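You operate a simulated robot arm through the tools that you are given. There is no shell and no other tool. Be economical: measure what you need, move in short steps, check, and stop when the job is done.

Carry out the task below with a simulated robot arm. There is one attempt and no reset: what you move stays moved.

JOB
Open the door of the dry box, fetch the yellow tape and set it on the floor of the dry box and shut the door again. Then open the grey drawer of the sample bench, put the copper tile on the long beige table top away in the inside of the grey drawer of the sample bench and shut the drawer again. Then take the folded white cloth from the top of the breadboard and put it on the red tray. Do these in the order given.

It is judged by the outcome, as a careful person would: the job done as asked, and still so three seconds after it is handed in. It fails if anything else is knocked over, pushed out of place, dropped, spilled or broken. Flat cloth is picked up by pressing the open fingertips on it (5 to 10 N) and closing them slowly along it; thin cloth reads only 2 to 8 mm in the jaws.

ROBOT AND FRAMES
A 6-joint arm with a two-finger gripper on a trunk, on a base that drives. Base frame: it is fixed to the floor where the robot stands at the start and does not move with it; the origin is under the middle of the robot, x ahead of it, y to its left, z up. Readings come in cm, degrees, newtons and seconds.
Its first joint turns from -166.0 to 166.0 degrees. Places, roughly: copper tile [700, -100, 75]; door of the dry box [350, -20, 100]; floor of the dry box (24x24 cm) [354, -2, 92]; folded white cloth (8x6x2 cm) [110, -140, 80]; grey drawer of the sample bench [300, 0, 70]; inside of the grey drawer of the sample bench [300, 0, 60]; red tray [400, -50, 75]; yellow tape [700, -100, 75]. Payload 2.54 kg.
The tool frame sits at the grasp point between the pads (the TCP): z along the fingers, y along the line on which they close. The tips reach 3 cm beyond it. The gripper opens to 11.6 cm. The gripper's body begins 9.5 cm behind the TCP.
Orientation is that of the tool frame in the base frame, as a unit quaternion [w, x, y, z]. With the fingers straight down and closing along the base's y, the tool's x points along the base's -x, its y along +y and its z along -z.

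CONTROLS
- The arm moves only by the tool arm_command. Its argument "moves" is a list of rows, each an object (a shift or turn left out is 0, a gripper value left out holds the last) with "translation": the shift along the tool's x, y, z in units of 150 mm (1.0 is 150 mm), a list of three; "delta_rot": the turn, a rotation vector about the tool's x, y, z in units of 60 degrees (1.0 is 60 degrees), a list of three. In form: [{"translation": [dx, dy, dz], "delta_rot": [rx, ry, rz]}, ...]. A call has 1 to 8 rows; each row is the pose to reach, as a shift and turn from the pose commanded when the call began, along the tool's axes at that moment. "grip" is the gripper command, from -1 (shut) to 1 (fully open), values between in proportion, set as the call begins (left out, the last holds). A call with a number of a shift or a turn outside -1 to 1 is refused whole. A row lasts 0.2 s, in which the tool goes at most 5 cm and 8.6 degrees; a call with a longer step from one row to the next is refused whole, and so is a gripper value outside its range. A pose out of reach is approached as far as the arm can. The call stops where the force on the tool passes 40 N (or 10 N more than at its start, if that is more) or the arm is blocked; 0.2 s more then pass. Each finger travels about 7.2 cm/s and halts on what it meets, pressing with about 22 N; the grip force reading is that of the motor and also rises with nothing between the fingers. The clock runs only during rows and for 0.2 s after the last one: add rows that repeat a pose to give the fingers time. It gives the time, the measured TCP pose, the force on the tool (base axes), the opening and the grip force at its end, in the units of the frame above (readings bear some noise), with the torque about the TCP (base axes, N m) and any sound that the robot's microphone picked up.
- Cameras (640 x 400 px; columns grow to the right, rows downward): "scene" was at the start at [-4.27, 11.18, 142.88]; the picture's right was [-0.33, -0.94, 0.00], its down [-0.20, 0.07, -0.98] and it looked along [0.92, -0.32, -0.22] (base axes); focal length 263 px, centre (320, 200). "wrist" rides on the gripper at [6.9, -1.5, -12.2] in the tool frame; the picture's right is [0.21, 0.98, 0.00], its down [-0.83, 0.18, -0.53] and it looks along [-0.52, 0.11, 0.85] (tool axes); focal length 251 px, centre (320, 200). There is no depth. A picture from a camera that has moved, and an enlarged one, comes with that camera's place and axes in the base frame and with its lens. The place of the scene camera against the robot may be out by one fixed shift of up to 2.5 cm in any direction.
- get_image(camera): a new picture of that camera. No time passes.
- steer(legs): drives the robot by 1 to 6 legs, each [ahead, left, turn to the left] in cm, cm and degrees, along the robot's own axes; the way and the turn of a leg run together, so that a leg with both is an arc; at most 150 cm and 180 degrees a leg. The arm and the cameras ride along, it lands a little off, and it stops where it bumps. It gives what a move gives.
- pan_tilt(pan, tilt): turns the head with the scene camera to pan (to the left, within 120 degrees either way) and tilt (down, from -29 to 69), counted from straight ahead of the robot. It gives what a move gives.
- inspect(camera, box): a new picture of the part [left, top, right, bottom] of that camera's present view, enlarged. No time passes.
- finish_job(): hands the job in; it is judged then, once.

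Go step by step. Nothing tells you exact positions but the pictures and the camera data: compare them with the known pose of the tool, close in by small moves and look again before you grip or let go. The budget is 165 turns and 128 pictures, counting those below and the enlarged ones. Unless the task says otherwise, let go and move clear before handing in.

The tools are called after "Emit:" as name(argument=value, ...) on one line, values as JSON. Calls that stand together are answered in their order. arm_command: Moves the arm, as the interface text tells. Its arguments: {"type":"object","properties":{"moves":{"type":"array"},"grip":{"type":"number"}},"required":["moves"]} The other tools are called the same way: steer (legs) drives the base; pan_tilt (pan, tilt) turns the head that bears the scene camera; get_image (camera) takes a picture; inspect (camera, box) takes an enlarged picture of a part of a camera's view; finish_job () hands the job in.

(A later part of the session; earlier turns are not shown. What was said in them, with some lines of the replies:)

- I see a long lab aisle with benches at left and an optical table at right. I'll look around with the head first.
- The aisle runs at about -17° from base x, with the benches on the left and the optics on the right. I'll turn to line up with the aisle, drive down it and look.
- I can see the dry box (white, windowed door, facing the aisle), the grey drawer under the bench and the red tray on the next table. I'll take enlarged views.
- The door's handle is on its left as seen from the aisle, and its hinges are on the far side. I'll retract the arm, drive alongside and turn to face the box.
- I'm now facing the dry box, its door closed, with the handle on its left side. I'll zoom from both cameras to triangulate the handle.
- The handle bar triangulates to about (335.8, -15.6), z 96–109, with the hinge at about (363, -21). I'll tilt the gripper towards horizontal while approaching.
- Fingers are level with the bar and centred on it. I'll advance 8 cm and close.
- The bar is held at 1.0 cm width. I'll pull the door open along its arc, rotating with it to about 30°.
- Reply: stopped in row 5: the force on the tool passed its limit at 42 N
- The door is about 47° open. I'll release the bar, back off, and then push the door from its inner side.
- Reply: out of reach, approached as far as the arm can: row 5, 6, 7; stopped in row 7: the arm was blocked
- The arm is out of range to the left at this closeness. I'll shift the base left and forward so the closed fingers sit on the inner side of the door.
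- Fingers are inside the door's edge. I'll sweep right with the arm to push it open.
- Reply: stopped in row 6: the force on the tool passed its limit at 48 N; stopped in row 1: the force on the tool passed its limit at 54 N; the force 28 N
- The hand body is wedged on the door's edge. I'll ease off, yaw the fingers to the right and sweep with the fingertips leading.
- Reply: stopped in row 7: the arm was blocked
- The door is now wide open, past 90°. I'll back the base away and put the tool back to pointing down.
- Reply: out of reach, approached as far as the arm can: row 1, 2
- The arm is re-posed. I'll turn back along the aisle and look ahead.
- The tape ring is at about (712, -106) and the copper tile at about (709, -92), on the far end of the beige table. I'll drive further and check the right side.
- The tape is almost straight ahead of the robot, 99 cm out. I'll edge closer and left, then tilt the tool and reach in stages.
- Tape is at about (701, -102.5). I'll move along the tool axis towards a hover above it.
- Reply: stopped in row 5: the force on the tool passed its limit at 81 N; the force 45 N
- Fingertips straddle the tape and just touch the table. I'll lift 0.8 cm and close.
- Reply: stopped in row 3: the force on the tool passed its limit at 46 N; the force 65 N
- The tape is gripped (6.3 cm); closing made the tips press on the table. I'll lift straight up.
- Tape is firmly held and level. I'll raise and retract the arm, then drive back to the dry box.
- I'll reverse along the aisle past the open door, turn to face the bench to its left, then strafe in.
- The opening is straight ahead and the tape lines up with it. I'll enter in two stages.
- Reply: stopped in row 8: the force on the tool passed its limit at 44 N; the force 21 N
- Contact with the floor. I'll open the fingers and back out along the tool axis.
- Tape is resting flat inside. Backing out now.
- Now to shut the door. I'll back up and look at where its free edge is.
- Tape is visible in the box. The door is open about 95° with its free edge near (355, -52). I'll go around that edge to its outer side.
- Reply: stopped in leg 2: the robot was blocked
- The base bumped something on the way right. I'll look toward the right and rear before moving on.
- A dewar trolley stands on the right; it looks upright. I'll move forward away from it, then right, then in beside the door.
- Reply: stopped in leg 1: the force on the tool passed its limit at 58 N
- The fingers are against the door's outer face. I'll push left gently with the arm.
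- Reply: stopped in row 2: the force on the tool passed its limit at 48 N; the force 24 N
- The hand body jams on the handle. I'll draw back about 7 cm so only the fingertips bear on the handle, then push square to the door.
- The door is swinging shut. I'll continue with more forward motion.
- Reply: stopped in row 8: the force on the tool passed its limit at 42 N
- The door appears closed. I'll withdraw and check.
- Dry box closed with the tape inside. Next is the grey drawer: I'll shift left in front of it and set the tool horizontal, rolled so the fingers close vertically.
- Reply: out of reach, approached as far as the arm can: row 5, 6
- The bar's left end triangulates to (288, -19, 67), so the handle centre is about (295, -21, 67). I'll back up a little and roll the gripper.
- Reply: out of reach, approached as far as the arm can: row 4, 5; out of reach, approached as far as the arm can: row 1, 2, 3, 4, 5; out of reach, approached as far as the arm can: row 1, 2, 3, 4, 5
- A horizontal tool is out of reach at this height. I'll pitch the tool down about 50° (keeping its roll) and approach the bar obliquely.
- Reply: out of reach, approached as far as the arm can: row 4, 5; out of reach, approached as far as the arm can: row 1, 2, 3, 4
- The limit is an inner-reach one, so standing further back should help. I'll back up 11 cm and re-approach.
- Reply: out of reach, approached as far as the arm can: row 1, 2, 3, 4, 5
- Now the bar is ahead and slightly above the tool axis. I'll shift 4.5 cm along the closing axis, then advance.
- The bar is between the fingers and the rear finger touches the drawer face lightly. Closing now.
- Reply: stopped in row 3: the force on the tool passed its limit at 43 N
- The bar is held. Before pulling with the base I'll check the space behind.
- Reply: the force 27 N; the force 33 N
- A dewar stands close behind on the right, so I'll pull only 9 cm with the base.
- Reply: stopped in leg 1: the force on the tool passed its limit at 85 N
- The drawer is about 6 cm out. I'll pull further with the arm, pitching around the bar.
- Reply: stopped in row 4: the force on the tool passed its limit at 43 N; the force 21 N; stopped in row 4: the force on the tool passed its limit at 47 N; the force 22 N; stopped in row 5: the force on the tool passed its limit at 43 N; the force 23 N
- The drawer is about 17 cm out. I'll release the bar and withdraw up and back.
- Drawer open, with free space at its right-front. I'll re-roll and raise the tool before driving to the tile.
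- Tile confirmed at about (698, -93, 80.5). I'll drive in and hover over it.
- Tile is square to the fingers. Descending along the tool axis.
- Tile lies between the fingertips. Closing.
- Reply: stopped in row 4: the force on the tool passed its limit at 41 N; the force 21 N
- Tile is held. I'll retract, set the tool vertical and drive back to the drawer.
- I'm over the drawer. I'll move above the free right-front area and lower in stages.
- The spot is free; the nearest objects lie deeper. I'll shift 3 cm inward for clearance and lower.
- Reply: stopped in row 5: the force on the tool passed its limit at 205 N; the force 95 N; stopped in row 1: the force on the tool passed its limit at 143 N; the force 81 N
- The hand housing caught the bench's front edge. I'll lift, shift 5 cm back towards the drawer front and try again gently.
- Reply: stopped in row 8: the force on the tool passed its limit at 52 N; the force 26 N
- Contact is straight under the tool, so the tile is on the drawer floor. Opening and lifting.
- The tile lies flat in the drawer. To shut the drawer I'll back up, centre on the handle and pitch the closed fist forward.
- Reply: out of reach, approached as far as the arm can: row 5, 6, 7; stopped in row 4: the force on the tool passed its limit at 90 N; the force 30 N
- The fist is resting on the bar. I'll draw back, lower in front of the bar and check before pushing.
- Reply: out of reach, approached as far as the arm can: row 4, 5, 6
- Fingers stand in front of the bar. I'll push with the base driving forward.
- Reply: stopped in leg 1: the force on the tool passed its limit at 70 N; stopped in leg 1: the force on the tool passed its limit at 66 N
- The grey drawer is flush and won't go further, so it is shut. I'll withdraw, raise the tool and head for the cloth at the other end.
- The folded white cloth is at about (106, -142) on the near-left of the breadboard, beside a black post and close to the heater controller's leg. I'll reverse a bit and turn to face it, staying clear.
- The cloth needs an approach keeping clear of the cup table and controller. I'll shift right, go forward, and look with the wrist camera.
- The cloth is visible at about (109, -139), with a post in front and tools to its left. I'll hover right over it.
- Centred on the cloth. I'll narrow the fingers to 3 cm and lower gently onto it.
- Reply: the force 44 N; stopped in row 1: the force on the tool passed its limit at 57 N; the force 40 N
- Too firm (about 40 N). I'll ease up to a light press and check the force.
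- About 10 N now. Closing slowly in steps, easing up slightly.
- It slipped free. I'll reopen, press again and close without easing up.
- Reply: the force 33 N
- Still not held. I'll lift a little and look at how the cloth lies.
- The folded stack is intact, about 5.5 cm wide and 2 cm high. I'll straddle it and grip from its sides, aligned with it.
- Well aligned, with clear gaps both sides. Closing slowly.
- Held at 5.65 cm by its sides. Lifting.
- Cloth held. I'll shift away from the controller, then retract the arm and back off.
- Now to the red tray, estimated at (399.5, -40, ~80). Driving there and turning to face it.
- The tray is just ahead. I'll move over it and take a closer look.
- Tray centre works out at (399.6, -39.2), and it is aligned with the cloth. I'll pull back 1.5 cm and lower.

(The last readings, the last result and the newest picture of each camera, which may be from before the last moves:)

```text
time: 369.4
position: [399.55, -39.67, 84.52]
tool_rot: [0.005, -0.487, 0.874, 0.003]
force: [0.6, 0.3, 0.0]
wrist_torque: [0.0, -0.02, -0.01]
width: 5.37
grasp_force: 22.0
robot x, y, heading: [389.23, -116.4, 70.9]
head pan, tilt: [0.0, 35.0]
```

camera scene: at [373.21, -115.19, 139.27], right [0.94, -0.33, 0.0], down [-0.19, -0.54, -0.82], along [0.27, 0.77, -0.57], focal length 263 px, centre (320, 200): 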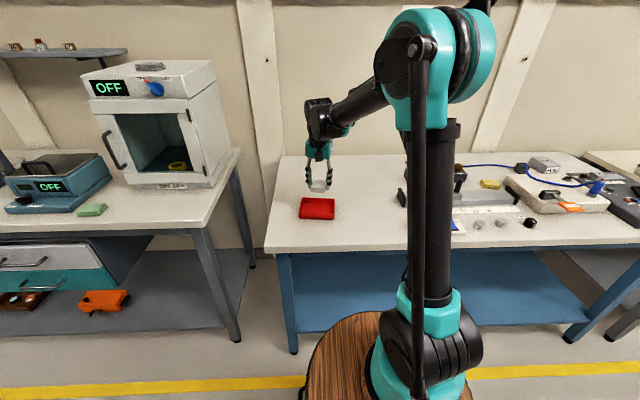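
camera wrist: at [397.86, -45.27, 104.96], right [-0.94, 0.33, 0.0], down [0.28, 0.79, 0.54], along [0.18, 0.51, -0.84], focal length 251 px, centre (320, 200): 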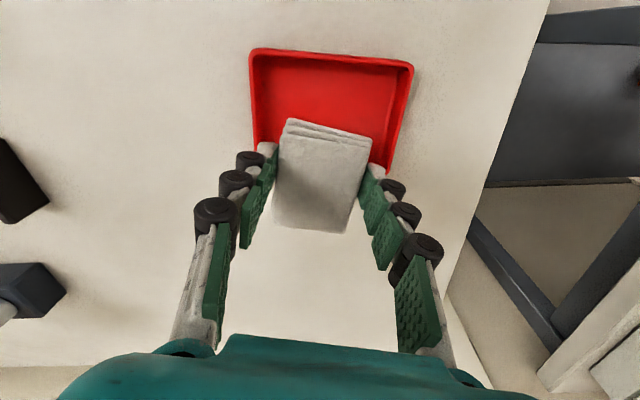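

Emit:
arm_command(moves=[{"translation": [0, 0, 0.015]}, {"translation": [0, 0, 0.03]}, {"translation": [0, 0, 0.045]}, {"translation": [0, 0, 0.06]}, {"translation": [0, 0, 0.075]}, {"translation": [0, 0, 0.09]}])

Emit:
get_image(camera="wrist")

```text
time: 370.8
position: [399.5, -39.67, 83.35]
tool_rot: [0.005, -0.487, 0.874, 0.003]
force: [-0.5, -3.9, 23.6]
wrist_torque: [-0.3, 0.04, 0.01]
width: 5.38
grasp_force: 22.0
robot x, y, heading: [389.79, -116.71, 70.9]
head pan, tilt: [0.0, 35.0]
stopped in row 6: the force on the tool passed its limit at 46 N (the readings are from after the stop); the commanded pose is now the measured one
```

```text
3 pictures are left
camera wrist: at [397.06, -46.51, 95.45], right [-0.94, 0.33, 0.0], down [0.28, 0.79, 0.54], along [0.18, 0.51, -0.84], focal length 251 px, centre (320, 200)
```

wrist: 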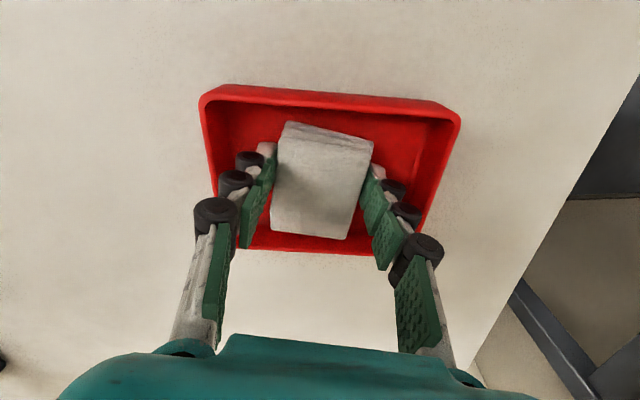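

The cloth sits in the tray. I'll release gently and lift clear.

Emit:
arm_command(moves=[{}, {}, {}, {"translation": [0, 0, -0.1]}, {"translation": [0, 0, -0.35]}, {"translation": [0, 0, -0.65]}, {"translation": [0, 0, -0.95]}, {"translation": [0, 0, -0.95]}], grip=0.35)

Emit:
get_image(camera="wrist")

Emit:
inspect(camera="scene", box=[0, 50, 360, 320])

```text
time: 372.6
position: [399.47, -39.69, 97.64]
tool_rot: [0.005, -0.487, 0.874, 0.003]
force: [0.3, -0.6, 0.5]
wrist_torque: [0.0, -0.01, -0.01]
width: 7.82
grasp_force: 0.0
robot x, y, heading: [389.65, -116.4, 70.9]
head pan, tilt: [0.0, 35.0]
```

```text
2 pictures are left
camera wrist: at [397.05, -46.54, 109.73], right [-0.94, 0.33, 0.0], down [0.28, 0.79, 0.54], along [0.18, 0.51, -0.84], focal length 251 px, centre (320, 200)
```

wrist: 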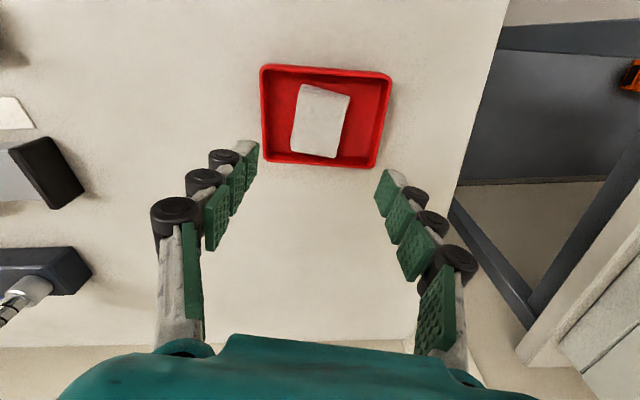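

```text
1.48 times, centred on (180, 185) of scene
camera zoom: at [373.21, -115.19, 139.27], right [0.94, -0.33, 0.0], down [-0.19, -0.54, -0.82], along [0.27, 0.77, -0.57], focal length 390 px, centre (527, 222)
```

zoom: 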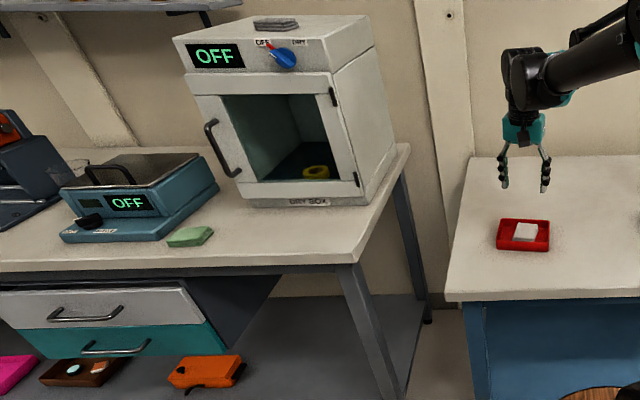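

Emit:
inspect(camera="scene", box=[0, 220, 160, 310])

Emit:
inspect(camera="scene", box=[70, 60, 240, 200])

```text
4.00 times, centred on (80, 265) of scene
camera zoom: at [373.21, -115.19, 139.27], right [0.94, -0.33, 0.0], down [-0.19, -0.54, -0.82], along [0.27, 0.77, -0.57], focal length 1052 px, centre (1280, -60)
```

zoom: 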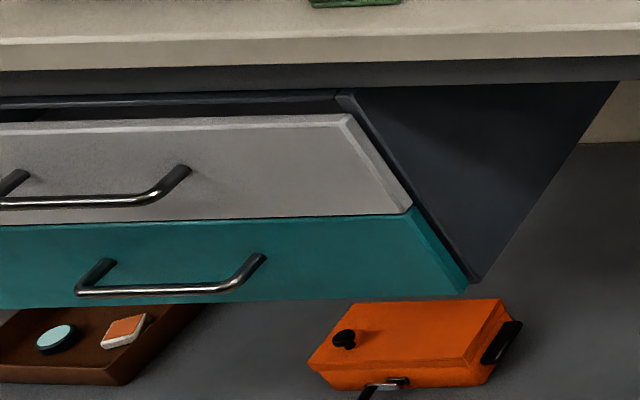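

```text
refused: no pictures are left
```

The cloth lies in the red tray, the grey drawer is flush with the one below it, the dry box looks shut with the tape inside, and the gripper is clear. Handing in.

Emit:
finish_job()

```text
The job is handed in.
```

I did all three parts in the order given. The tape is on the floor of the dry box with its door shut, the copper tile is in the closed grey drawer, and the folded white cloth is in the red tray. My last pictures show the drawer flush and the box shut, but I ran out of pictures before a final close-up of the box door.

Two bumps on the way, neither with visible damage:
- **Base:** it was stopped by something on the right side of the aisle while I went round the open box door. The dewar trolley there still stood upright afterwards.
- **Bench:** the gripper's body hit the front edge of the sample bench hard, about 200 N, while I was lowering the tile.
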